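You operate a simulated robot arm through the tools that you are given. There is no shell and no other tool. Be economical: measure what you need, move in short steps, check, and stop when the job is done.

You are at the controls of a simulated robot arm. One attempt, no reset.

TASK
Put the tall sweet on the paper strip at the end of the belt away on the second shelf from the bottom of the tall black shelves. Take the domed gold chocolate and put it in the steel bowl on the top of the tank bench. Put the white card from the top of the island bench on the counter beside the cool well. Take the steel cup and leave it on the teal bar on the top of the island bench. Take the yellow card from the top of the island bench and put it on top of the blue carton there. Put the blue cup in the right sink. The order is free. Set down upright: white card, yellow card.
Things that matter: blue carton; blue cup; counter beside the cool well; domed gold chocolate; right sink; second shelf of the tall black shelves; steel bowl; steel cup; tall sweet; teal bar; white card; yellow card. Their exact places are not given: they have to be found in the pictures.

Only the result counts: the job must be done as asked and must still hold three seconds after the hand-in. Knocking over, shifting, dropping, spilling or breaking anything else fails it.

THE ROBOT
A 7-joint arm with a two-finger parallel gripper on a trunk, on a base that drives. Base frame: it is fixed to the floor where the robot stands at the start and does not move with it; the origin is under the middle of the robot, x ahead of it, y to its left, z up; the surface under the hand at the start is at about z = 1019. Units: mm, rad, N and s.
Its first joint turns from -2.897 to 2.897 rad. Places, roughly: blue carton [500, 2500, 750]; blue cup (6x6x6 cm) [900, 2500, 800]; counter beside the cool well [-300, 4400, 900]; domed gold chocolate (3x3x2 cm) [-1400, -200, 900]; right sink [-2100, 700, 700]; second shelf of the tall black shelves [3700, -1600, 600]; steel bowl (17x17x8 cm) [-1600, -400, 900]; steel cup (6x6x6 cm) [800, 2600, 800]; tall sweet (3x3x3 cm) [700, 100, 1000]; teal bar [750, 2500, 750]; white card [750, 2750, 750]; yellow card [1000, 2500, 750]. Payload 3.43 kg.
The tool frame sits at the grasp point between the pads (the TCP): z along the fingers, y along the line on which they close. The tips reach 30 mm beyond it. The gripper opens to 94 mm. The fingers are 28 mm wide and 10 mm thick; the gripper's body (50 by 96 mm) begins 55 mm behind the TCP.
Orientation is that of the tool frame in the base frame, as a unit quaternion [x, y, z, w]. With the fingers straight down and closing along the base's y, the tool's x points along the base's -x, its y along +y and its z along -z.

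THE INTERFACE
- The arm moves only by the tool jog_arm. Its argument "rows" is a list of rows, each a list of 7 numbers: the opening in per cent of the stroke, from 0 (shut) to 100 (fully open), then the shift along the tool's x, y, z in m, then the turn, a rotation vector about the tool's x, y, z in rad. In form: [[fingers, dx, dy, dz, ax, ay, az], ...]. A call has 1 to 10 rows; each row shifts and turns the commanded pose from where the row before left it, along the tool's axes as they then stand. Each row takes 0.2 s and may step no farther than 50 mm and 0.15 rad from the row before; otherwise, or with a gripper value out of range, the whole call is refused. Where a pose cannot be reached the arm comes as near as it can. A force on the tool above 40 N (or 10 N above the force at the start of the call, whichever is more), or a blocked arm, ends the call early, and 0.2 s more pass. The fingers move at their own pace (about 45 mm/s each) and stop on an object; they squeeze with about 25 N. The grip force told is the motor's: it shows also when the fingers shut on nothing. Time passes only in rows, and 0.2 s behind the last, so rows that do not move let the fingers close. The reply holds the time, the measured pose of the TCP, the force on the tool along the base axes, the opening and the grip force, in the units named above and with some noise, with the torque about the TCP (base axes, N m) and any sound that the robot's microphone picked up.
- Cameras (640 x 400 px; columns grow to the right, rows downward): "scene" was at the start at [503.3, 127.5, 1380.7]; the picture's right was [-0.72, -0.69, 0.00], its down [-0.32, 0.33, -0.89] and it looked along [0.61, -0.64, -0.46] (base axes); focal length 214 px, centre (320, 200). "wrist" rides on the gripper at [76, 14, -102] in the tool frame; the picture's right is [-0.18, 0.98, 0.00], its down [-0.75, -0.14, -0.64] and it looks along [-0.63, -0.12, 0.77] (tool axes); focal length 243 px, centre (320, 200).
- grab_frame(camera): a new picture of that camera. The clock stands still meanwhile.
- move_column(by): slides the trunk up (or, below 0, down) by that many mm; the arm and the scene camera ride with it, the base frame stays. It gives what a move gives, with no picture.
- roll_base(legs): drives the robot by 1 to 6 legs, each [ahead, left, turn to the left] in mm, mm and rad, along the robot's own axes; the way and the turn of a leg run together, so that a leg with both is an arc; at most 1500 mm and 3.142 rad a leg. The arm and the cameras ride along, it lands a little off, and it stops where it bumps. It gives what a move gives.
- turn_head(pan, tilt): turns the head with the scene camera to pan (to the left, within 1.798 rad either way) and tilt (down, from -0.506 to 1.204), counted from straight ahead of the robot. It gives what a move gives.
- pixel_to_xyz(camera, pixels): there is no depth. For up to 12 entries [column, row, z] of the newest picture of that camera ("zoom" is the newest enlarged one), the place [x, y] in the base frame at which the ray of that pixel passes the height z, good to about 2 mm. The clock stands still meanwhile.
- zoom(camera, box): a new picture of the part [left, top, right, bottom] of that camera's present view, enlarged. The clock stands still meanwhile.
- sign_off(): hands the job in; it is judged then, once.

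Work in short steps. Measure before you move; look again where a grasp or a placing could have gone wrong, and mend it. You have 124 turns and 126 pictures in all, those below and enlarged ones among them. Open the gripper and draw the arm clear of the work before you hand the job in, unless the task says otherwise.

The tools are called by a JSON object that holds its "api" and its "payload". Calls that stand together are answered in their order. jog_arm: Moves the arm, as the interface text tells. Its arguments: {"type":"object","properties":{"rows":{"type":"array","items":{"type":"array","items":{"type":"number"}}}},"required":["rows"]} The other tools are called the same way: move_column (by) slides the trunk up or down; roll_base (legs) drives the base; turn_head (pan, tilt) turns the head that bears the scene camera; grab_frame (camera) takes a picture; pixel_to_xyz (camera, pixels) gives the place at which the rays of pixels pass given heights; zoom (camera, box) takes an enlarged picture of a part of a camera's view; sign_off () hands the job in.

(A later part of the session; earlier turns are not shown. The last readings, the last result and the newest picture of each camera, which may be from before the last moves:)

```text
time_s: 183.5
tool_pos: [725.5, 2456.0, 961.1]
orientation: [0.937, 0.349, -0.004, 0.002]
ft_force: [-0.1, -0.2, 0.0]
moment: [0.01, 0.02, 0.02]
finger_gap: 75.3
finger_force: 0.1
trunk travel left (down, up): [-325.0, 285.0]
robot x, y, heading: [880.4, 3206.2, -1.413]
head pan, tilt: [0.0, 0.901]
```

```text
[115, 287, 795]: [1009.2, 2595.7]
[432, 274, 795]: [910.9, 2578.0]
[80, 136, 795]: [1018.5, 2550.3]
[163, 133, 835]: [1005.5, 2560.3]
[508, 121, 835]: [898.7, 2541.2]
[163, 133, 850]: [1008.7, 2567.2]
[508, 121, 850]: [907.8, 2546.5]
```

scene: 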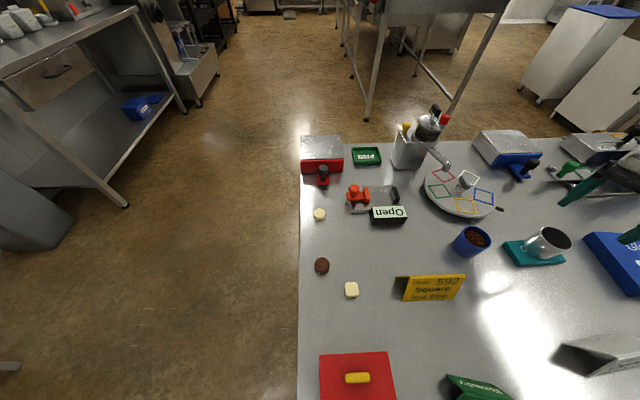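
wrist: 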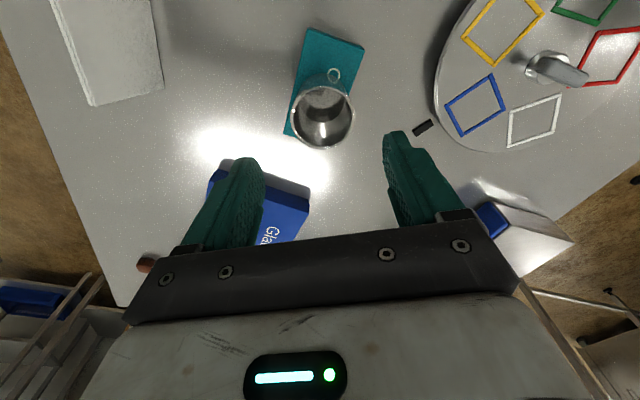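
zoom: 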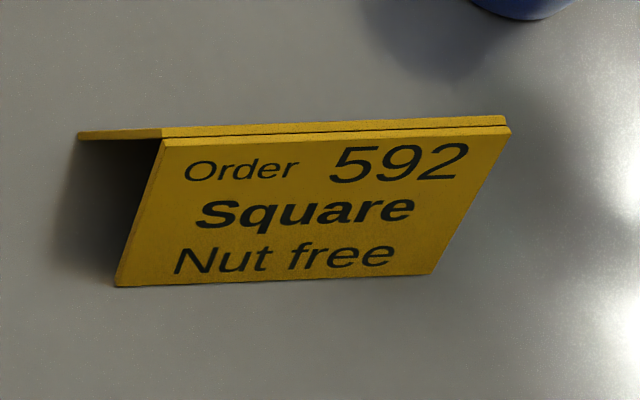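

Card base centre ≈[965,2564], ridge z≈855, base depth 46 mm. I move over it and finish the turn (0.533 rad).

{"api": "jog_arm", "payload": {"rows": [[80, 0.042, 0.0125, 0, 0, 0, 0], [80, 0.042, 0.0125, 0, 0, 0, 0], [80, 0.042, 0.0125, 0, 0, 0, 0], [80, 0.042, 0.0125, 0, 0, 0, 0], [80, 0.042, 0.0125, 0, 0, 0, 0], [80, 0.0417, 0.0125, 0, 0, 0, 0], [80, 0, 0, 0, 0, 0, 0.133], [80, 0, 0, 0, 0, 0, 0.133], [80, 0, 0, 0, 0, 0, 0.133], [80, 0, 0, 0, 0, 0, 0.134]]}}

{"api": "grab_frame", "payload": {"camera": "wrist"}}

```text
time_s: 185.7
tool_pos: [964.1, 2566.7, 958.7]
orientation: [0.996, 0.089, -0.004, 0.002]
ft_force: [0.4, 0.1, 0.5]
moment: [0.0, -0.03, -0.03]
finger_gap: 74.9
finger_force: 0.0
trunk travel left (down, up): [-325.0, 285.0]
robot x, y, heading: [881.7, 3208.8, -1.415]
head pan, tilt: [0.0, 0.901]
```

```text
56 pictures are left
```

wrist: 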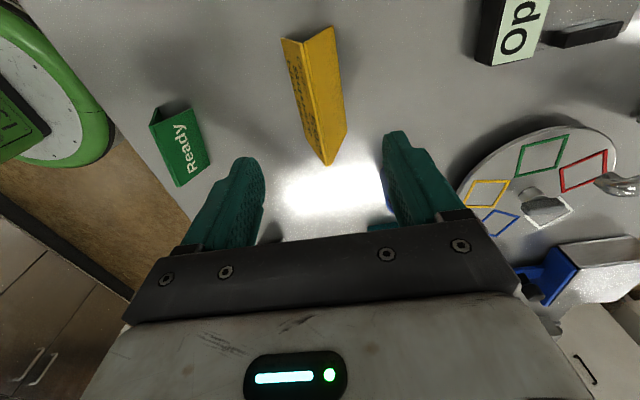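

The card lies between the fingers. I verify with ridge and base pixels.

{"api": "pixel_to_xyz", "payload": {"camera": "wrist", "pixels": [[303, 42, 855], [328, 164, 855], [282, 38, 795], [333, 27, 795], [346, 132, 795]]}}

```text
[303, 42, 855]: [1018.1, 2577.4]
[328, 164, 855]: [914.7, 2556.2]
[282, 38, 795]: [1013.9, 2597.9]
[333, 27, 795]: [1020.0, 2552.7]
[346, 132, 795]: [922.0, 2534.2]
```

Well aligned (base centre [967,2566]). I descend to TCP ≈ 833.

{"api": "jog_arm", "payload": {"rows": [[80, -0.003, 0, 0.04, 0, 0, 0], [80, 0, 0, 0.04, 0, 0, 0], [80, 0, 0, 0.035, 0, 0, 0], [80, 0, 0, 0.006, 0, 0, 0], [80, 0, 0, 0.004, 0, 0, 0], [80, 0, 0, 0, 0, 0, 0]]}}

{"api": "grab_frame", "payload": {"camera": "wrist"}}

```text
time_s: 187.1
tool_pos: [961.2, 2562.7, 832.1]
orientation: [0.996, 0.091, -0.004, 0.003]
ft_force: [0.3, 0.2, 0.2]
moment: [-0.01, 0.01, -0.01]
finger_gap: 75.4
finger_force: 0.0
trunk travel left (down, up): [-325.0, 285.0]
robot x, y, heading: [883.3, 3204.0, -1.412]
head pan, tilt: [0.0, 0.901]
```

```text
55 pictures are left
```

wrist: 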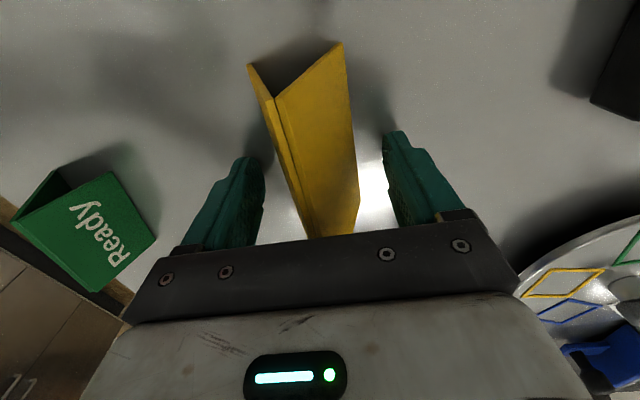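

Card between the fingers with tips near the table. I lower 3 mm more and close slowly.

{"api": "jog_arm", "payload": {"rows": [[80, 0, 0.001, 0.003, 0, 0, 0], [55, 0, 0, 0, 0, 0, 0], [40, 0, 0, 0, 0, 0, 0], [25, 0, 0, 0, 0, 0, 0], [15, 0, 0, 0, 0, 0, 0], [15, 0, 0, 0, 0, 0, 0], [15, 0, 0, 0, 0, 0, 0]]}}

{"api": "grab_frame", "payload": {"camera": "wrist"}}

```text
time_s: 188.7
tool_pos: [959.7, 2562.7, 831.2]
orientation: [0.996, 0.09, -0.004, 0.002]
ft_force: [0.7, -1.3, 4.1]
moment: [-0.13, 0.04, 0.03]
finger_gap: 44.7
finger_force: 25.5
trunk travel left (down, up): [-325.0, 285.0]
robot x, y, heading: [881.4, 3208.0, -1.417]
head pan, tilt: [0.0, 0.901]
```

```text
54 pictures are left
```

wrist: 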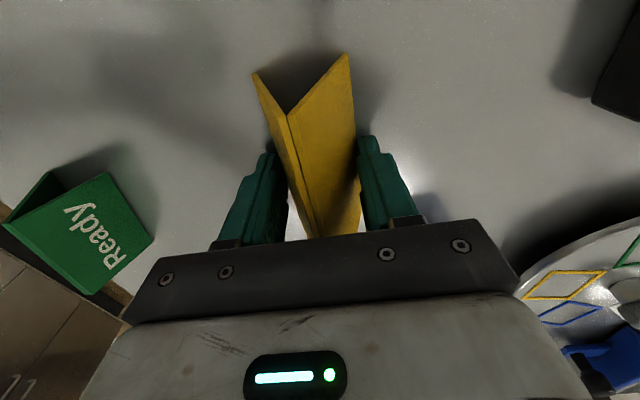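

Gripped at 44.7 mm near its base. I lift 20 mm and check it hangs level.

{"api": "jog_arm", "payload": {"rows": [[15, 0, 0, -0.01, 0, 0, 0], [15, 0, 0, -0.01, 0, 0, 0], [15, 0, 0, 0, 0, 0, 0]]}}

{"api": "grab_frame", "payload": {"camera": "wrist"}}

{"api": "zoom", "payload": {"camera": "scene", "box": [370, 180, 640, 350]}}

```text
time_s: 189.5
tool_pos: [959.6, 2561.1, 850.3]
orientation: [0.996, 0.09, -0.003, 0.002]
ft_force: [0.3, 0.8, 0.0]
moment: [0.0, 0.0, 0.01]
finger_gap: 44.8
finger_force: 25.1
trunk travel left (down, up): [-325.0, 285.0]
robot x, y, heading: [879.7, 3206.4, -1.416]
head pan, tilt: [0.0, 0.901]
```

```text
53 pictures are left
```

wrist: 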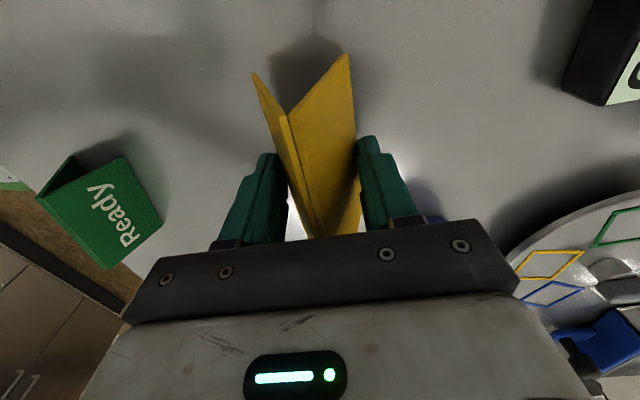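

```text
2.35 times, centred on (505, 265) of scene
```

zoom: 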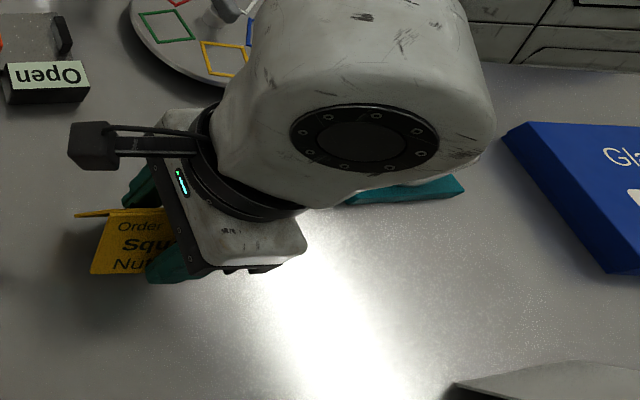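

The card hangs level. I raise the trunk 130 and strafe the base right (west) 478 mm to bring it over the blue carton.

{"api": "move_column", "payload": {"by": 130}}

{"api": "roll_base", "payload": {"legs": [[0, -440, 0]]}}

{"api": "grab_frame", "payload": {"camera": "wrist"}}

{"api": "turn_head", "payload": {"pan": -0.2, "tilt": 1.0}}

{"api": "grab_frame", "payload": {"camera": "scene"}}

```text
time_s: 191.1
tool_pos: [960.1, 2561.3, 980.2]
orientation: [0.996, 0.091, -0.004, 0.002]
ft_force: [0.6, -0.8, 0.3]
moment: [0.02, 0.0, -0.01]
finger_gap: 45.0
finger_force: 24.7
trunk travel left (down, up): [-455.0, 155.0]
robot x, y, heading: [878.5, 3206.2, -1.417]
head pan, tilt: [0.0, 0.901]
```

```text
time_s: 193.8
tool_pos: [510.6, 2493.2, 980.5]
orientation: [0.996, 0.088, -0.004, 0.002]
ft_force: [-0.3, 0.5, -0.6]
moment: [0.0, -0.01, -0.01]
finger_gap: 44.1
finger_force: 24.8
trunk travel left (down, up): [-455.0, 155.0]
robot x, y, heading: [436.1, 3138.7, -1.426]
head pan, tilt: [0.0, 0.901]
```

```text
51 pictures are left
```

wrist: 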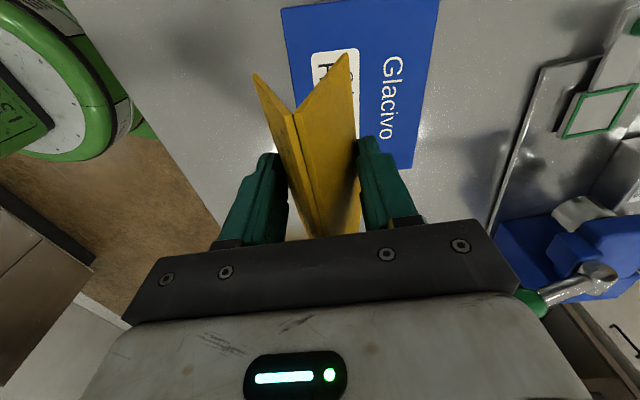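

```text
time_s: 194.5
tool_pos: [510.6, 2492.6, 980.1]
orientation: [0.996, 0.088, -0.004, 0.002]
ft_force: [0.2, 0.0, 0.5]
moment: [-0.01, 0.04, 0.0]
finger_gap: 44.3
finger_force: 24.6
trunk travel left (down, up): [-455.0, 155.0]
robot x, y, heading: [433.4, 3139.7, -1.422]
head pan, tilt: [-0.201, 1.0]
```

```text
50 pictures are left
```

scene: 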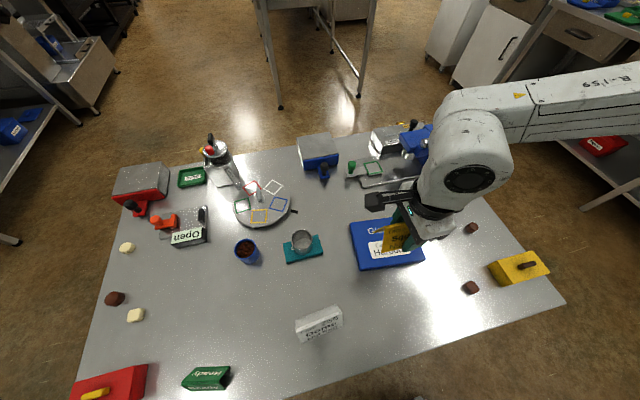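

I measure the carton's top corners from both views: scene SE (351,221), NE (360,268), NW (425,261); wrist NE (283,9), SW (411,168).

{"api": "zoom", "payload": {"camera": "scene", "box": [330, 190, 450, 290]}}

{"api": "pixel_to_xyz", "payload": {"camera": "wrist", "pixels": [[283, 9, 820], [283, 9, 835], [411, 168, 820], [411, 168, 835]]}}

```text
4.00 times, centred on (390, 240) of scene
```

zoom: 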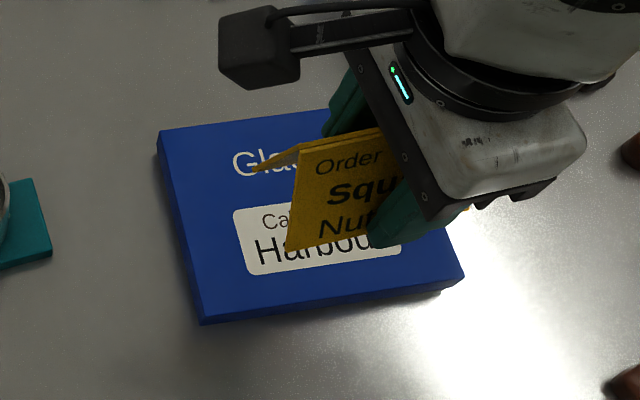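

```text
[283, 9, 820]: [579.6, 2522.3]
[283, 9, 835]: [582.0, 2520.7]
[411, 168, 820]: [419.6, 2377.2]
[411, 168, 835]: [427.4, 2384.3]
```

I compute the scene corners.

{"api": "pixel_to_xyz", "payload": {"camera": "zoom", "pixels": [[160, 132, 820], [160, 132, 835], [202, 315, 820], [202, 315, 835], [463, 275, 820], [463, 275, 835]]}}

```text
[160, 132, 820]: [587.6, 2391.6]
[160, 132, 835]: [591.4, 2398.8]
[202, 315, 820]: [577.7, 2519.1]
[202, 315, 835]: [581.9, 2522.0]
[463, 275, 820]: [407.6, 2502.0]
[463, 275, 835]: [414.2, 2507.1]
```

Carton centre [503,2453], top z≈833. I place the card over it and lower to ~10 mm above contact.

{"api": "jog_arm", "payload": {"rows": [[15, -0.0203, 0.0366, 0, 0, 0, 0], [15, 0, 0, 0.035, 0, 0, 0], [15, 0, 0, 0.035, 0, 0, 0], [15, 0, 0, 0.028, 0, 0, 0], [15, 0, 0, 0, 0, 0, 0]]}}

{"api": "jog_arm", "payload": {"rows": [[15, 0, 0, 0.003, 0, 0, 0], [15, 0, 0, 0.002, 0, 0, 0], [15, 0, 0, 0.002, 0, 0, 0], [15, 0, 0, 0, 0, 0, 0]]}}

{"api": "grab_frame", "payload": {"camera": "wrist"}}

```text
time_s: 195.7
tool_pos: [499.1, 2453.4, 885.7]
orientation: [0.996, 0.087, -0.004, 0.003]
ft_force: [-0.2, -0.3, -0.3]
moment: [0.02, -0.01, 0.0]
finger_gap: 44.1
finger_force: 25.2
trunk travel left (down, up): [-455.0, 155.0]
robot x, y, heading: [437.0, 3137.6, -1.418]
head pan, tilt: [-0.201, 1.0]
```

```text
time_s: 196.7
tool_pos: [497.6, 2453.8, 876.0]
orientation: [0.996, 0.088, -0.003, 0.002]
ft_force: [0.4, -0.4, -0.1]
moment: [-0.01, 0.0, -0.01]
finger_gap: 44.0
finger_force: 25.1
trunk travel left (down, up): [-455.0, 155.0]
robot x, y, heading: [435.1, 3136.9, -1.425]
head pan, tilt: [-0.201, 1.0]
```

```text
48 pictures are left
```

wrist: 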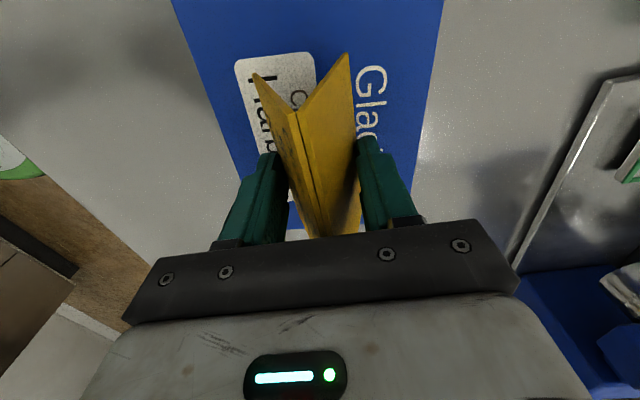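

Well over the carton. I continue down in 2 mm steps until contact shows.

{"api": "jog_arm", "payload": {"rows": [[15, 0, 0, 0.002, 0, 0, 0], [15, 0, 0, 0.002, 0, 0, 0], [15, 0, 0, 0.002, 0, 0, 0], [15, 0, 0, 0, 0, 0, 0]]}}

{"api": "zoom", "payload": {"camera": "wrist", "box": [220, 40, 420, 240]}}

```text
time_s: 197.7
tool_pos: [497.6, 2452.7, 870.4]
orientation: [0.996, 0.086, -0.005, 0.002]
ft_force: [-0.2, 0.0, -0.1]
moment: [0.0, -0.01, -0.03]
finger_gap: 44.4
finger_force: 25.2
trunk travel left (down, up): [-455.0, 155.0]
robot x, y, heading: [441.3, 3135.2, -1.423]
head pan, tilt: [-0.201, 1.0]
```

```text
2.00 times, centred on (320, 140) of wrist
```

zoom: 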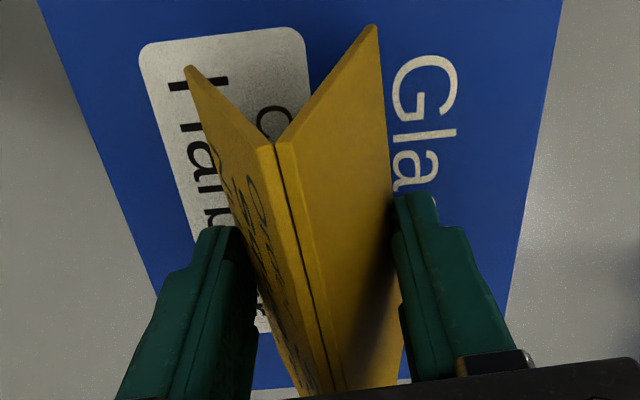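

{"api": "jog_arm", "payload": {"rows": [[15, 0, 0, 0.002, 0, 0, 0], [15, 0, 0, 0.002, 0, 0, 0], [15, 0, 0, 0.002, 0, 0, 0], [15, 0, 0, 0.002, 0, 0, 0], [15, 0, 0, 0, 0, 0, 0]]}}

{"api": "zoom", "payload": {"camera": "wrist", "box": [220, 40, 420, 240]}}

```text
time_s: 198.9
tool_pos: [496.6, 2453.5, 862.8]
orientation: [0.996, 0.087, -0.003, 0.003]
ft_force: [-1.1, 1.4, 10.1]
moment: [-0.14, 0.01, -0.01]
finger_gap: 44.2
finger_force: 24.7
trunk travel left (down, up): [-455.0, 155.0]
robot x, y, heading: [435.9, 3137.3, -1.421]
head pan, tilt: [-0.201, 1.0]
```

```text
2.00 times, centred on (320, 140) of wrist
```

zoom: 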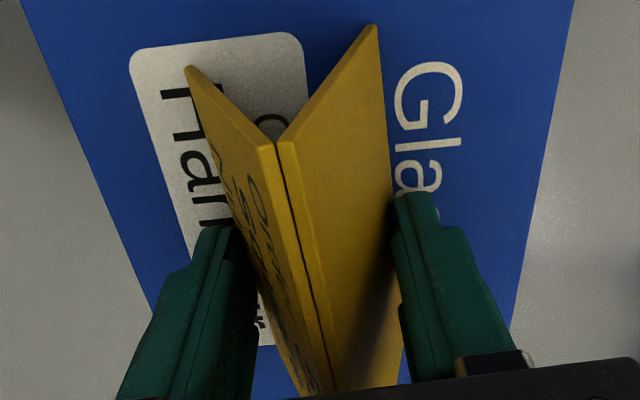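

Contact (10 N). I open and rise.

{"api": "jog_arm", "payload": {"rows": [[60, 0, 0, 0, 0, 0, 0], [75, 0, 0, 0, 0, 0, 0], [80, 0, 0, 0, 0, 0, 0], [80, 0, 0, 0, 0, 0, 0], [80, 0, 0, -0.04, 0, 0, 0], [80, 0, 0, -0.04, 0, 0, 0], [80, 0, 0, -0.04, 0, 0, 0]]}}

{"api": "grab_frame", "payload": {"camera": "wrist"}}

{"api": "zoom", "payload": {"camera": "scene", "box": [240, 220, 440, 360]}}

```text
time_s: 200.5
tool_pos: [499.7, 2452.3, 980.9]
orientation: [0.996, 0.087, -0.004, 0.003]
ft_force: [0.7, -0.7, 0.0]
moment: [0.0, -0.01, -0.01]
finger_gap: 75.3
finger_force: 0.1
trunk travel left (down, up): [-455.0, 155.0]
robot x, y, heading: [438.4, 3139.1, -1.424]
head pan, tilt: [-0.201, 1.0]
```

```text
45 pictures are left
```

wrist: 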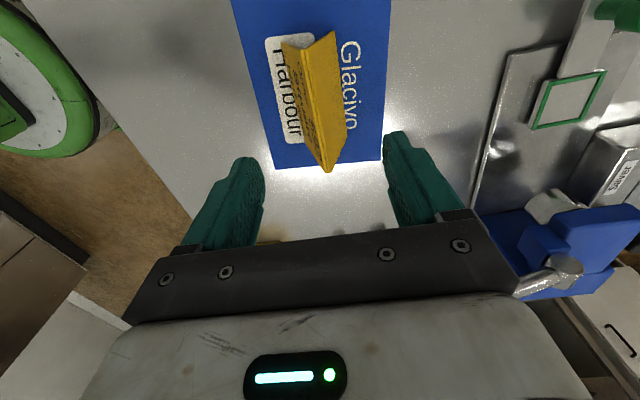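

```text
2.86 times, centred on (340, 290) of scene
```

zoom: 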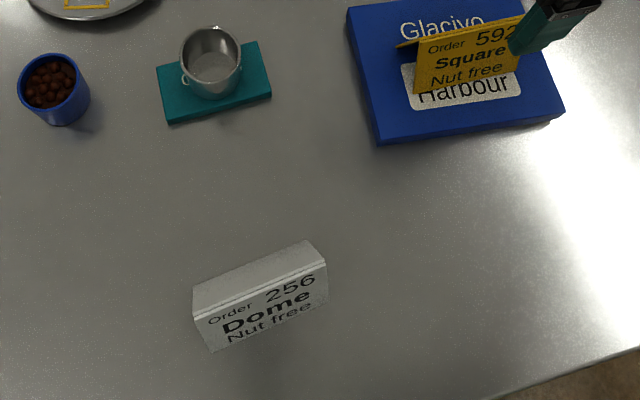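

Yellow card stands on the carton. White card: base corners at zoom (212,352),(328,302),(193,290),(308,241). I measure.

{"api": "pixel_to_xyz", "payload": {"camera": "zoom", "pixels": [[212, 352, 796], [328, 302, 796], [193, 290, 796], [308, 241, 796], [195, 317, 855], [325, 263, 855], [55, 88, 857], [55, 88, 797]]}}

```text
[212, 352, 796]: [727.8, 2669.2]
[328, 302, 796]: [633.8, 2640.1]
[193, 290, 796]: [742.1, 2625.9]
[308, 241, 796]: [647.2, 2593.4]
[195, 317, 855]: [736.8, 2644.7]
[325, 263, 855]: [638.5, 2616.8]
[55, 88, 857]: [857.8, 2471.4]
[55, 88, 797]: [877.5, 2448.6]
```

White card centre [688,2632], yaw 0.30. I move over it and turn the hand -0.127 rad.

{"api": "jog_arm", "payload": {"rows": [[80, 0.0361, -0.0241, 0, 0, 0, 0], [80, 0.0361, -0.0241, 0, 0, 0, 0], [80, 0.0361, -0.0241, 0, 0, 0, 0], [80, 0.0361, -0.0241, 0, 0, 0, 0], [80, 0.0361, -0.0241, 0, 0, 0, 0], [80, 0.0361, -0.0241, 0, 0, 0, 0], [80, 0, 0, 0, 0, 0, -0.127], [80, 0, 0, 0, 0, 0, 0]]}}

{"api": "grab_frame", "payload": {"camera": "wrist"}}

```text
time_s: 202.3
tool_pos: [683.5, 2633.3, 978.8]
orientation: [0.989, 0.15, -0.004, 0.003]
ft_force: [-0.5, -0.5, -0.1]
moment: [0.02, 0.01, -0.02]
finger_gap: 75.2
finger_force: 0.1
trunk travel left (down, up): [-455.0, 155.0]
robot x, y, heading: [433.6, 3141.7, -1.42]
head pan, tilt: [-0.201, 1.0]
```

```text
43 pictures are left
```

wrist: 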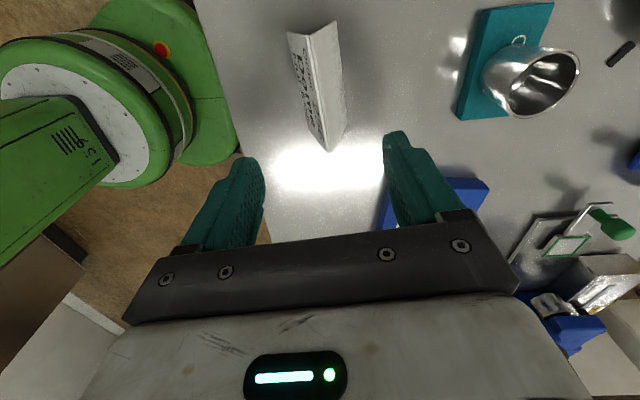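

Alignment matches the earlier good grasp. I descend to TCP 831 and close.

{"api": "jog_arm", "payload": {"rows": [[80, 0.004, 0, 0.04, 0, 0, 0], [80, 0, 0, 0.04, 0, 0, 0], [80, 0, 0, 0.04, 0, 0, 0], [80, 0, 0, 0.02, 0, 0, 0], [80, 0, 0, 0.007, 0, 0, 0], [60, 0, 0, 0, 0, 0, 0], [40, 0, 0, 0, 0, 0, 0], [15, 0, 0, 0, 0, 0, 0], [15, 0, 0, 0, 0, 0, 0], [15, 0, 0, 0, 0, 0, 0]]}}

{"api": "grab_frame", "payload": {"camera": "wrist"}}

```text
time_s: 204.5
tool_pos: [686.1, 2634.0, 831.0]
orientation: [0.989, 0.149, -0.004, 0.002]
ft_force: [-0.2, 0.6, 0.3]
moment: [-0.03, -0.02, 0.02]
finger_gap: 46.2
finger_force: 25.0
trunk travel left (down, up): [-455.0, 155.0]
robot x, y, heading: [434.4, 3136.8, -1.423]
head pan, tilt: [-0.201, 1.0]
```

```text
42 pictures are left
```

wrist: 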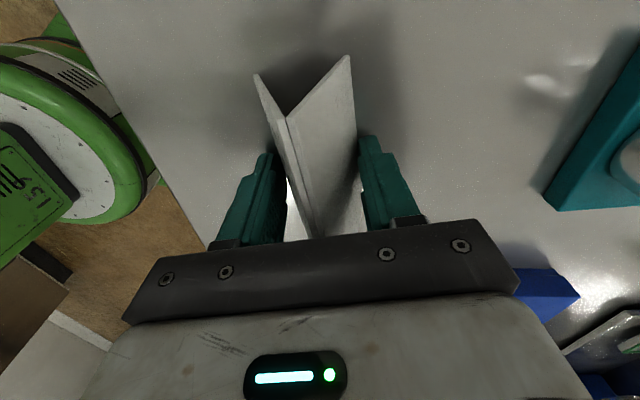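

White card gripped. I lift, back off from the island, and turn round to face the counter.

{"api": "jog_arm", "payload": {"rows": [[15, 0, 0, -0.02, 0, 0, 0], [15, 0, 0, -0.03, 0, 0, 0], [15, 0, 0, -0.03, 0, 0, 0]]}}

{"api": "move_column", "payload": {"by": 150}}

{"api": "roll_base", "payload": {"legs": [[-230, 0, 0], [0, 0, -3.107], [0, 450, 0]]}}

{"api": "turn_head", "payload": {"pan": 0.2, "tilt": 0.6}}

{"api": "grab_frame", "payload": {"camera": "scene"}}

```text
time_s: 205.3
tool_pos: [689.0, 2635.6, 911.0]
orientation: [0.989, 0.15, -0.004, 0.002]
ft_force: [-0.3, -0.5, -0.2]
moment: [0.0, -0.01, -0.03]
finger_gap: 45.6
finger_force: 25.0
trunk travel left (down, up): [-455.0, 155.0]
robot x, y, heading: [435.7, 3139.4, -1.425]
head pan, tilt: [-0.201, 1.0]
```

```text
time_s: 207.1
tool_pos: [688.7, 2636.2, 1060.6]
orientation: [0.989, 0.15, -0.004, 0.002]
ft_force: [-0.5, 0.9, -0.9]
moment: [0.0, -0.02, -0.01]
finger_gap: 45.5
finger_force: 24.6
trunk travel left (down, up): [-605.0, 5.0]
robot x, y, heading: [435.2, 3137.6, -1.42]
head pan, tilt: [-0.201, 1.0]
```

```text
time_s: 218.6
tool_pos: [-256.9, 3858.3, 1060.9]
orientation: [-0.106, 0.994, 0.002, 0.004]
ft_force: [-0.1, 0.4, 0.2]
moment: [0.01, -0.02, 0.04]
finger_gap: 43.7
finger_force: 25.2
trunk travel left (down, up): [-605.0, 5.0]
robot x, y, heading: [-52.5, 3335.3, 1.629]
head pan, tilt: [-0.201, 1.0]
```

```text
time_s: 219.5
tool_pos: [-257.5, 3857.7, 1061.3]
orientation: [-0.105, 0.994, 0.003, 0.004]
ft_force: [-0.3, 0.1, 0.4]
moment: [0.01, 0.0, 0.01]
finger_gap: 43.5
finger_force: 24.5
trunk travel left (down, up): [-605.0, 5.0]
robot x, y, heading: [-53.4, 3335.2, 1.629]
head pan, tilt: [0.201, 0.6]
```

```text
41 pictures are left
```

scene: 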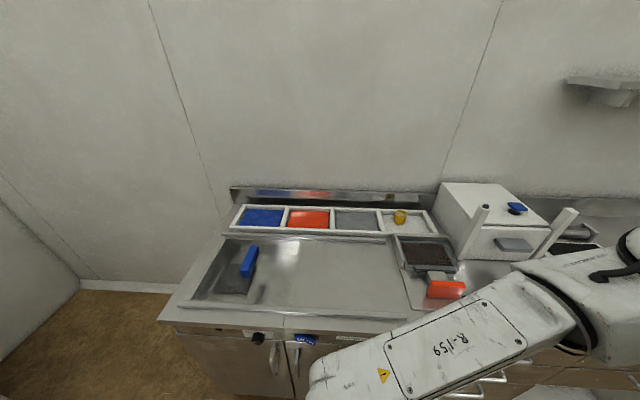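

The cool well is at left; the counter beside it is to its right, behind the forearm. I look with the wrist camera and measure some points.

{"api": "pixel_to_xyz", "payload": {"camera": "scene", "pixels": [[408, 318, 900], [395, 245, 900], [445, 298, 900], [400, 240, 900], [462, 270, 900], [540, 240, 900], [460, 310, 900], [165, 318, 900]]}}

{"api": "grab_frame", "payload": {"camera": "wrist"}}

```text
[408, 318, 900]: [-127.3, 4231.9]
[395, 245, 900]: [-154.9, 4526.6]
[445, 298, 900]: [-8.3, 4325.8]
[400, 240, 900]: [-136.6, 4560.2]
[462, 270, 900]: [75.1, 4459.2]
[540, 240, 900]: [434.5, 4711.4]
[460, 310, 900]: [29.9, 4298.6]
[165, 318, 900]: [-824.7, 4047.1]
```

```text
40 pictures are left
```

wrist: 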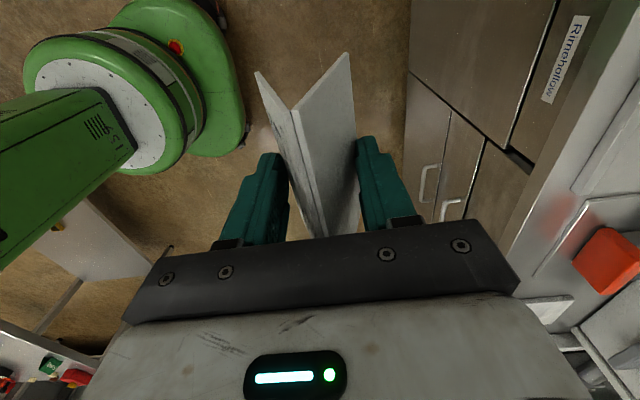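

I zoom in on the well to understand which surface is the counter.

{"api": "zoom", "payload": {"camera": "scene", "box": [150, 180, 470, 360]}}

```text
2.00 times, centred on (310, 270) of scene
```

zoom: 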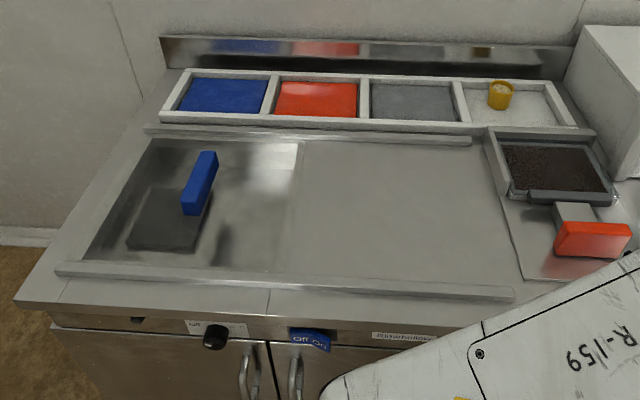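

The flat plate right of the recessed well, centred near scene (355,277), matches "[-300,4400]". I measure its corners.

{"api": "pixel_to_xyz", "payload": {"camera": "scene", "pixels": [[355, 276, 900], [355, 276, 930], [300, 242, 900], [390, 245, 900], [408, 308, 900], [297, 305, 900], [352, 275, 950]]}}

```text
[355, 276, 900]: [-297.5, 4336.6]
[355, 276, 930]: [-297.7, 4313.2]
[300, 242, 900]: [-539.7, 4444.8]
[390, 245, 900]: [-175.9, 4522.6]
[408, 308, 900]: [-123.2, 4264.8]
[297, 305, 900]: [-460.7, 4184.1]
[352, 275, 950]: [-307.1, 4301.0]
```

Plate centre ≈[-315,4350]. I drive ahead 350 mm and check.

{"api": "roll_base", "payload": {"legs": [[350, 0, 0]]}}

{"api": "grab_frame", "payload": {"camera": "wrist"}}

{"api": "turn_head", "payload": {"pan": 0.1, "tilt": 0.85}}

{"api": "grab_frame", "payload": {"camera": "scene"}}

```text
time_s: 221.8
tool_pos: [-282.6, 4214.3, 1061.3]
orientation: [-0.108, 0.994, 0.002, 0.004]
ft_force: [0.1, -0.3, -0.1]
moment: [-0.02, -0.04, -0.02]
finger_gap: 43.2
finger_force: 24.8
trunk travel left (down, up): [-605.0, 5.0]
robot x, y, heading: [-73.5, 3693.3, 1.634]
head pan, tilt: [0.201, 0.6]
```

```text
38 pictures are left
```

wrist: 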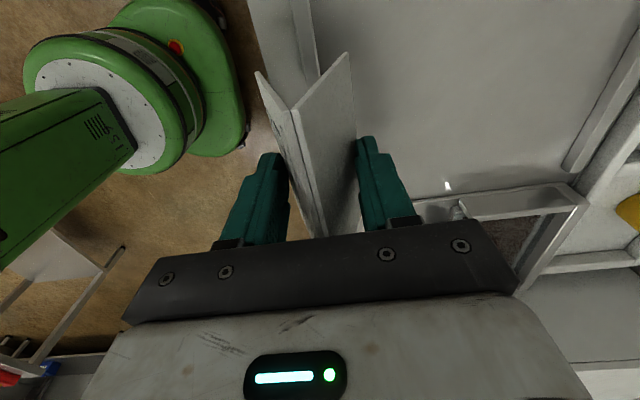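

```text
time_s: 222.6
tool_pos: [-282.9, 4213.1, 1062.4]
orientation: [-0.108, 0.994, 0.003, 0.004]
ft_force: [0.5, -0.6, 0.4]
moment: [-0.01, 0.0, 0.01]
finger_gap: 43.1
finger_force: 24.6
trunk travel left (down, up): [-605.0, 5.0]
robot x, y, heading: [-72.1, 3687.4, 1.632]
head pan, tilt: [0.099, 0.85]
```

```text
37 pictures are left
```

scene: 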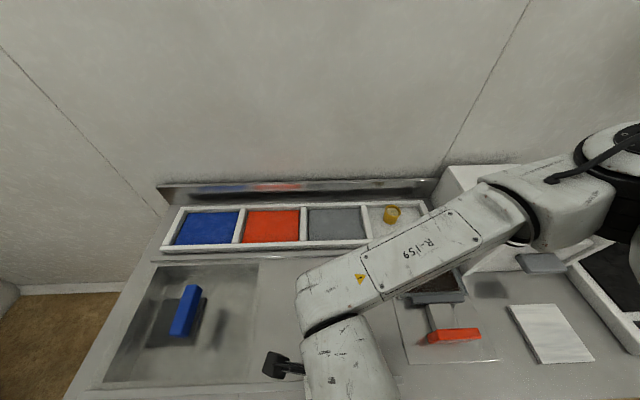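

Forearm is above the counter, clear. I move the hand about 110 mm forward to [-310,4320] and check.

{"api": "jog_arm", "payload": {"rows": [[15, 0.0013, 0.0368, 0, 0, 0, 0], [15, 0.0013, 0.0368, 0, 0, 0, 0], [15, 0.0013, 0.0368, 0, 0, 0, 0], [15, 0, 0, 0, 0, 0, 0]]}}

{"api": "move_column", "payload": {"by": -70}}

{"api": "grab_frame", "payload": {"camera": "wrist"}}

{"api": "grab_frame", "payload": {"camera": "scene"}}

```text
time_s: 223.6
tool_pos: [-306.4, 4321.7, 1063.8]
orientation: [-0.107, 0.994, 0.002, 0.004]
ft_force: [0.3, -0.4, 0.5]
moment: [-0.02, -0.03, -0.05]
finger_gap: 42.6
finger_force: 25.0
trunk travel left (down, up): [-605.0, 5.0]
robot x, y, heading: [-74.4, 3690.0, 1.638]
head pan, tilt: [0.099, 0.85]
```

```text
time_s: 224.7
tool_pos: [-308.4, 4322.0, 992.2]
orientation: [-0.108, 0.994, 0.002, 0.005]
ft_force: [-0.6, 0.9, -0.3]
moment: [-0.02, 0.01, -0.04]
finger_gap: 42.7
finger_force: 24.9
trunk travel left (down, up): [-535.0, 75.0]
robot x, y, heading: [-73.4, 3693.9, 1.633]
head pan, tilt: [0.099, 0.85]
```

```text
36 pictures are left
```

wrist: 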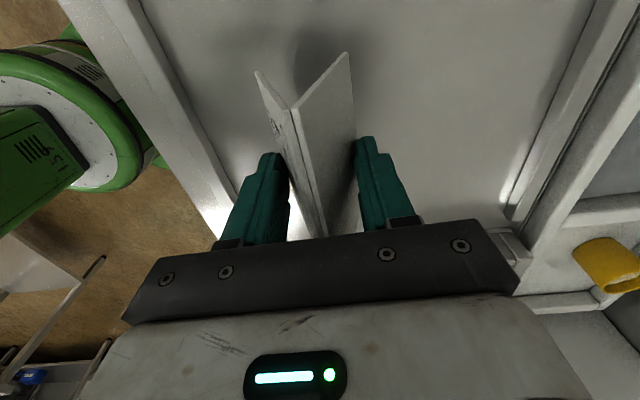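

```text
35 pictures are left
```

scene: 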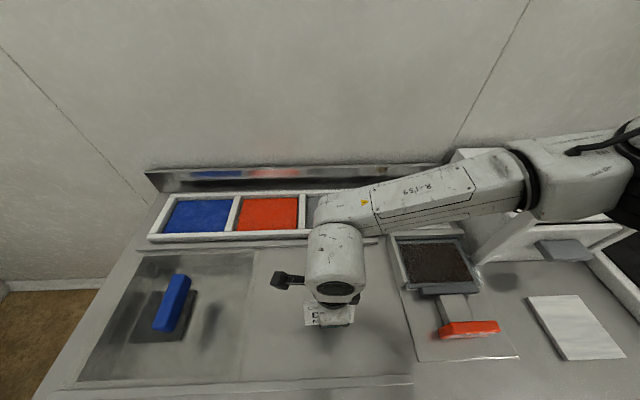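

Position is good. Before lowering the last 50 mm I check the elbow's clearance over the white machine.

{"api": "turn_head", "payload": {"pan": -0.6, "tilt": 0.5}}

{"api": "grab_frame", "payload": {"camera": "scene"}}

```text
time_s: 225.7
tool_pos: [-307.8, 4322.9, 991.3]
orientation: [-0.107, 0.994, 0.002, 0.004]
ft_force: [-0.2, -0.7, -0.4]
moment: [-0.02, -0.02, 0.04]
finger_gap: 42.4
finger_force: 25.0
trunk travel left (down, up): [-535.0, 75.0]
robot x, y, heading: [-72.0, 3691.2, 1.631]
head pan, tilt: [-0.6, 0.499]
```

```text
34 pictures are left
```

scene: 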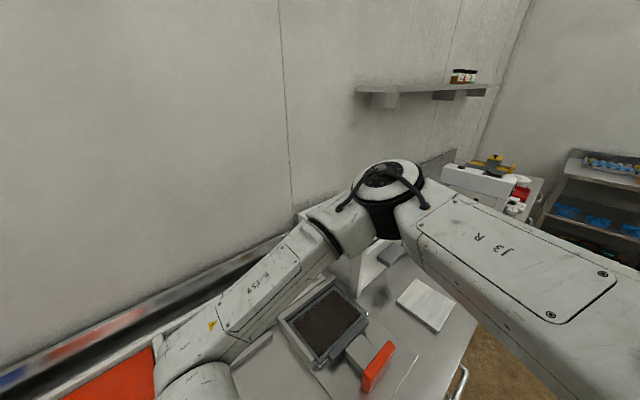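

The elbow is near the white machine, so I raise the trunk again 70 and lower only the hand by the arm.

{"api": "move_column", "payload": {"by": 70}}

{"api": "jog_arm", "payload": {"rows": [[15, 0, 0, 0.035, 0, 0, 0], [15, 0, 0, 0.035, 0, 0, 0], [15, 0, 0, 0.03, 0, 0, 0], [15, 0, 0, 0.01, 0, 0, 0], [15, 0, 0, 0, 0, 0, 0]]}}

{"api": "grab_frame", "payload": {"camera": "wrist"}}

{"api": "grab_frame", "payload": {"camera": "scene"}}

```text
time_s: 226.8
tool_pos: [-307.8, 4322.5, 1061.2]
orientation: [-0.108, 0.994, 0.002, 0.005]
ft_force: [0.5, -0.1, -0.4]
moment: [0.0, 0.02, 0.03]
finger_gap: 42.4
finger_force: 24.6
trunk travel left (down, up): [-605.0, 5.0]
robot x, y, heading: [-72.4, 3692.6, 1.632]
head pan, tilt: [-0.6, 0.499]
```

```text
time_s: 228.0
tool_pos: [-306.9, 4321.0, 952.3]
orientation: [-0.108, 0.994, 0.003, 0.004]
ft_force: [0.4, -1.6, 0.6]
moment: [-0.02, -0.03, 0.02]
finger_gap: 42.2
finger_force: 24.5
trunk travel left (down, up): [-605.0, 5.0]
robot x, y, heading: [-73.0, 3693.1, 1.63]
head pan, tilt: [-0.6, 0.499]
```

```text
33 pictures are left
```

wrist: 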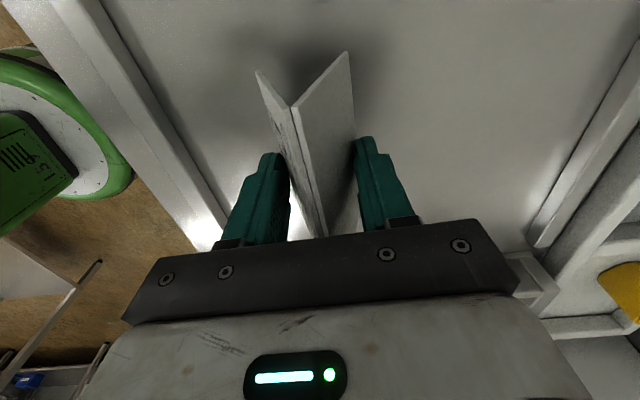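

```text
32 pictures are left
```

scene: 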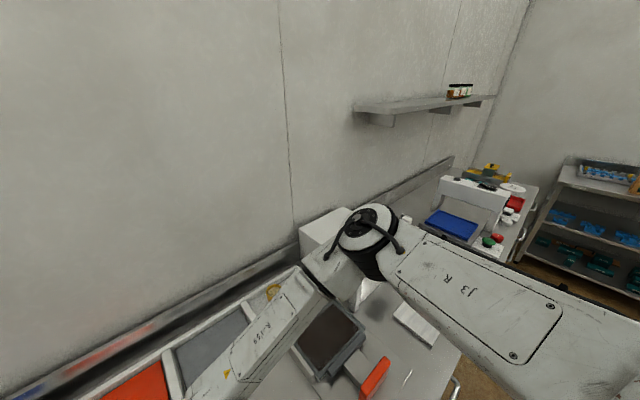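

Clear everywhere. I lower in small steps to contact.

{"api": "jog_arm", "payload": {"rows": [[15, 0, 0, 0.003, 0, 0, 0], [15, 0, 0, 0.003, 0, 0, 0], [15, 0, 0, 0.003, 0, 0, 0], [15, 0, 0, 0, 0, 0, 0]]}}

{"api": "zoom", "payload": {"camera": "wrist", "box": [220, 30, 420, 240]}}

```text
time_s: 229.0
tool_pos: [-306.0, 4322.6, 943.4]
orientation: [-0.108, 0.994, 0.003, 0.004]
ft_force: [0.3, -0.2, 0.8]
moment: [-0.01, 0.01, -0.05]
finger_gap: 41.8
finger_force: 25.1
trunk travel left (down, up): [-605.0, 5.0]
robot x, y, heading: [-72.0, 3691.5, 1.631]
head pan, tilt: [-0.6, 0.499]
```

```text
1.90 times, centred on (320, 135) of wrist
```

zoom: 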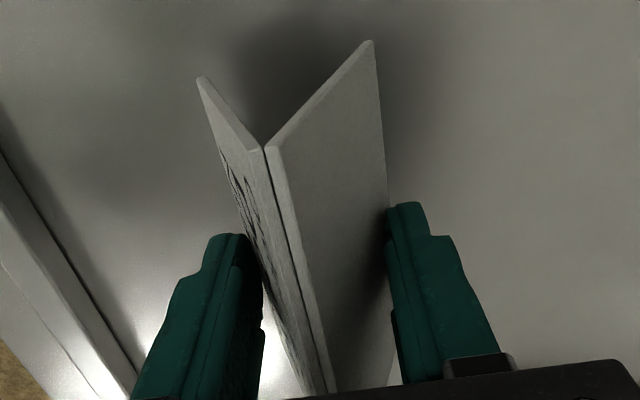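

{"api": "jog_arm", "payload": {"rows": [[15, 0, 0, 0.003, 0, 0, 0], [15, 0, 0, 0.003, 0, 0, 0], [15, 0, 0, 0.003, 0, 0, 0], [15, 0, 0, 0.003, 0, 0, 0], [15, 0, 0, 0, 0, 0, 0]]}}

{"api": "zoom", "payload": {"camera": "wrist", "box": [220, 30, 420, 240]}}

```text
time_s: 230.2
tool_pos: [-305.9, 4323.2, 931.7]
orientation: [-0.107, 0.994, 0.002, 0.005]
ft_force: [-0.2, -1.0, -0.1]
moment: [0.01, 0.01, 0.0]
finger_gap: 41.7
finger_force: 24.7
trunk travel left (down, up): [-605.0, 5.0]
robot x, y, heading: [-73.8, 3689.7, 1.628]
head pan, tilt: [-0.6, 0.499]
```

```text
1.90 times, centred on (320, 135) of wrist
```

zoom: 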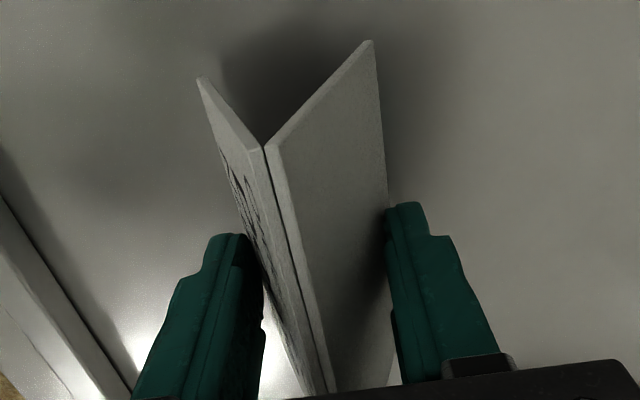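

No contact yet; further down.

{"api": "jog_arm", "payload": {"rows": [[15, 0, 0, 0.003, 0, 0, 0], [15, 0, 0, 0.003, 0, 0, 0], [15, 0, 0, 0.002, 0, 0, 0], [15, 0, 0, 0, 0, 0, 0]]}}

```text
time_s: 231.2
tool_pos: [-305.3, 4320.9, 922.4]
orientation: [-0.108, 0.994, 0.003, 0.004]
ft_force: [0.1, -0.7, 0.3]
moment: [-0.01, -0.01, 0.0]
finger_gap: 41.7
finger_force: 24.8
trunk travel left (down, up): [-605.0, 5.0]
robot x, y, heading: [-74.5, 3691.6, 1.631]
head pan, tilt: [-0.6, 0.499]
```

{"api": "jog_arm", "payload": {"rows": [[15, 0, 0, 0.003, 0, 0, 0], [15, 0, 0, 0.003, 0, 0, 0], [15, 0, 0, 0.002, 0, 0, 0], [15, 0, 0, 0, 0, 0, 0]]}}

{"api": "zoom", "payload": {"camera": "wrist", "box": [220, 30, 420, 240]}}

```text
time_s: 232.4
tool_pos: [-306.5, 4323.6, 917.8]
orientation: [-0.108, 0.994, 0.001, 0.003]
ft_force: [3.9, -2.5, 21.1]
moment: [0.04, -0.29, 0.01]
finger_gap: 41.2
finger_force: 25.1
trunk travel left (down, up): [-605.0, 5.0]
robot x, y, heading: [-72.5, 3689.5, 1.636]
head pan, tilt: [-0.6, 0.499]
stopped in row 4: the force on the tool passed its limit at 41 N (the readings are from after the stop); the commanded pose is now the measured one
```

```text
1.90 times, centred on (320, 135) of wrist
```

zoom: 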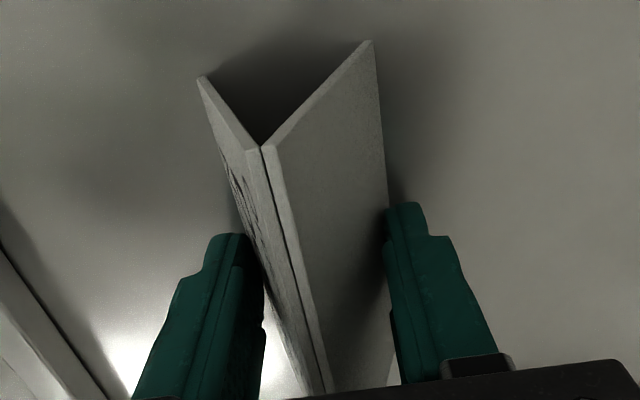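

Contact. I open and rise straight up, then check.

{"api": "jog_arm", "payload": {"rows": [[50, 0, 0, 0, 0, 0, 0], [60, 0, 0, 0, 0, 0, 0], [70, 0, 0, 0, 0, 0, 0], [72, 0, 0, 0, 0, 0, 0], [72, 0, 0, -0.04, 0, 0, 0], [72, 0, 0, -0.04, 0, 0, 0], [72, 0, 0, -0.04, 0, 0, 0], [72, 0, 0, -0.03, 0, 0, 0]]}}

{"api": "grab_frame", "payload": {"camera": "wrist"}}

```text
time_s: 234.2
tool_pos: [-305.1, 4320.8, 1068.1]
orientation: [-0.108, 0.994, 0.002, 0.004]
ft_force: [0.3, 0.0, 0.2]
moment: [0.0, -0.03, 0.0]
finger_gap: 67.7
finger_force: 0.1
trunk travel left (down, up): [-605.0, 5.0]
robot x, y, heading: [-73.6, 3687.5, 1.633]
head pan, tilt: [-0.6, 0.499]
```

```text
28 pictures are left
```

wrist: 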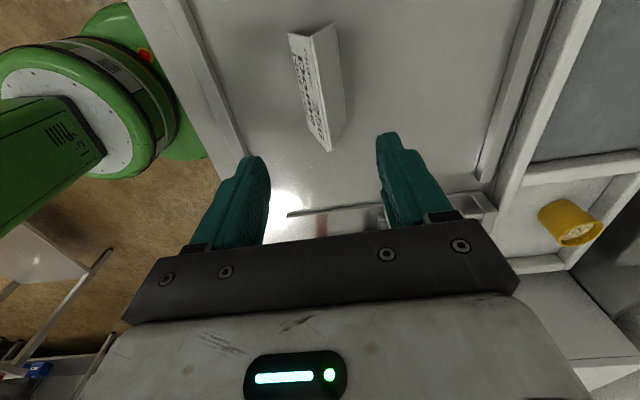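

White card stands on the counter plate. I back away, turn to the island again, move to the blue cup, and turn the hand back by −1.5 rad.

{"api": "roll_base", "payload": {"legs": [[-340, 0, 0], [0, 0, -3.05], [0, 600, 0], [250, 0, 0]]}}

{"api": "jog_arm", "payload": {"rows": [[80, 0, 0, 0, 0, 0, -0.145], [80, 0, 0, 0, 0, 0, -0.145], [80, 0, 0, 0, 0, 0, -0.145], [80, 0, 0, 0, 0, 0, -0.145], [80, 0, 0, 0, 0, 0, -0.145], [80, 0, 0, 0, 0, 0, -0.145], [80, 0, 0, 0, 0, 0, -0.145], [80, 0, 0, 0, 0, 0, -0.145], [80, 0, 0, 0, 0, 0, -0.145], [80, 0, 0, 0, 0, 0, -0.145]]}}

{"api": "grab_frame", "payload": {"camera": "wrist"}}

```text
time_s: 247.9
tool_pos: [892.7, 2617.1, 1066.4]
orientation: [0.985, 0.174, -0.003, 0.003]
ft_force: [0.4, 0.3, -0.2]
moment: [0.0, 0.01, -0.01]
finger_gap: 67.9
finger_force: 0.1
trunk travel left (down, up): [-605.0, 5.0]
robot x, y, heading: [577.2, 3211.4, -1.379]
head pan, tilt: [-0.6, 0.499]
```

```text
time_s: 250.1
tool_pos: [892.2, 2617.1, 1065.4]
orientation: [0.621, 0.784, -0.004, 0.001]
ft_force: [0.0, -0.7, 0.8]
moment: [-0.02, -0.06, -0.03]
finger_gap: 75.2
finger_force: 0.0
trunk travel left (down, up): [-605.0, 5.0]
robot x, y, heading: [577.8, 3210.8, -1.372]
head pan, tilt: [-0.6, 0.499]
```

```text
27 pictures are left
```

wrist: 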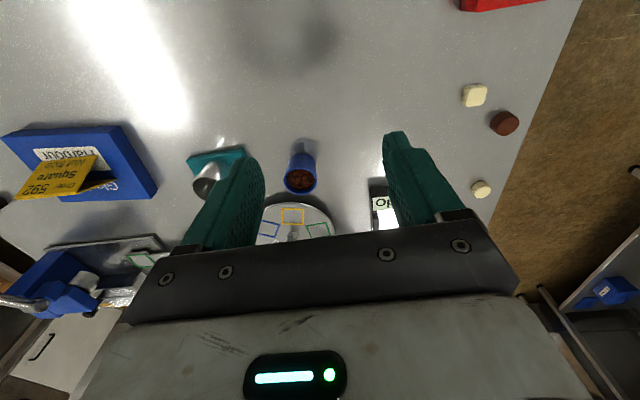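

Blue cup's rim at (299,180). I measure it.

{"api": "pixel_to_xyz", "payload": {"camera": "wrist", "pixels": [[299, 181, 857], [303, 150, 797], [208, 180, 872], [290, 210, 800]]}}

```text
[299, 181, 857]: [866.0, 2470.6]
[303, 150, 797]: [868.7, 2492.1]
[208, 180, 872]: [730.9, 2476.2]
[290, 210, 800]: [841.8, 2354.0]
```

Cup centre [867,2471]. I move over it, lower the trunk 130, and check.

{"api": "jog_arm", "payload": {"rows": [[82, -0.0455, -0.0193, 0, 0, 0, 0], [82, -0.0455, -0.0193, 0, 0, 0, 0], [82, -0.0455, -0.0193, 0, 0, 0, 0], [82, 0, 0, 0, 0, 0, 0]]}}

{"api": "move_column", "payload": {"by": -130}}

{"api": "grab_frame", "payload": {"camera": "wrist"}}

```text
time_s: 251.1
tool_pos: [870.5, 2470.4, 1065.5]
orientation: [0.622, 0.783, -0.003, 0.0]
ft_force: [-0.2, 0.1, -0.1]
moment: [0.05, -0.03, -0.02]
finger_gap: 77.0
finger_force: 0.0
trunk travel left (down, up): [-605.0, 5.0]
robot x, y, heading: [577.9, 3212.5, -1.376]
head pan, tilt: [-0.6, 0.499]
```

```text
time_s: 252.6
tool_pos: [869.7, 2469.9, 936.3]
orientation: [0.622, 0.783, -0.003, 0.001]
ft_force: [0.1, -0.6, -0.8]
moment: [0.03, -0.01, 0.01]
finger_gap: 77.0
finger_force: 0.0
trunk travel left (down, up): [-475.0, 135.0]
robot x, y, heading: [581.1, 3213.0, -1.373]
head pan, tilt: [-0.6, 0.499]
```

```text
26 pictures are left
```

wrist: 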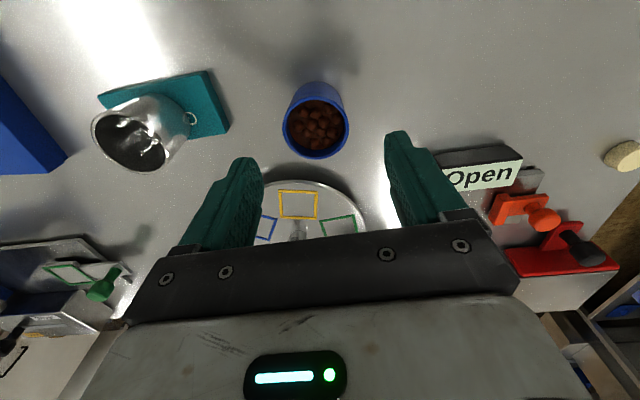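

I verify the cup centre from this nearer view.

{"api": "pixel_to_xyz", "payload": {"camera": "wrist", "pixels": [[316, 126, 857], [283, 126, 857], [349, 126, 857]]}}

```text
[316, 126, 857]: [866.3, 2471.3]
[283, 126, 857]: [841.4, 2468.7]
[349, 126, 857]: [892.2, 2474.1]
```

Centre [867,2471]. I descend to 838 and close.

{"api": "jog_arm", "payload": {"rows": [[82, 0.002, -0.003, 0.03, 0, 0, 0], [82, 0, 0, 0.03, 0, 0, 0], [82, 0, 0, 0.025, 0, 0, 0], [82, 0, 0, 0.013, 0, 0, 0], [65, 0, 0, 0, 0, 0, 0], [45, 0, 0, 0, 0, 0, 0], [30, 0, 0, 0, 0, 0, 0], [30, 0, 0, 0, 0, 0, 0], [30, 0, 0, 0, 0, 0, 0]]}}

{"api": "jog_arm", "payload": {"rows": [[30, 0, 0, -0.01, 0, 0, 0], [30, 0, 0, -0.03, 0, 0, 0], [30, 0, 0, -0.03, 0, 0, 0], [30, 0, 0, -0.03, 0, 0, 0]]}}

{"api": "grab_frame", "payload": {"camera": "wrist"}}

```text
time_s: 254.6
tool_pos: [865.4, 2469.6, 836.4]
orientation: [0.622, 0.783, -0.003, 0.0]
ft_force: [0.3, 0.0, 0.0]
moment: [0.01, 0.03, 0.04]
finger_gap: 52.8
finger_force: 25.2
trunk travel left (down, up): [-475.0, 135.0]
robot x, y, heading: [575.8, 3216.2, -1.381]
head pan, tilt: [-0.6, 0.499]
```

```text
time_s: 255.6
tool_pos: [868.4, 2472.4, 938.5]
orientation: [0.622, 0.783, -0.003, 0.0]
ft_force: [0.4, -0.4, -0.6]
moment: [0.0, -0.04, -0.01]
finger_gap: 52.9
finger_force: 25.6
trunk travel left (down, up): [-475.0, 135.0]
robot x, y, heading: [575.7, 3212.3, -1.371]
head pan, tilt: [-0.6, 0.499]
```

```text
25 pictures are left
```

wrist: 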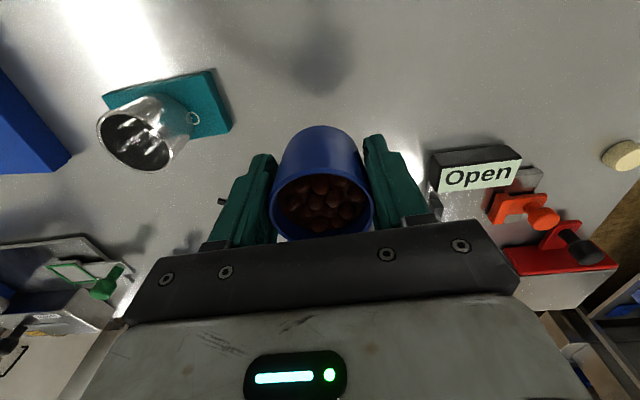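

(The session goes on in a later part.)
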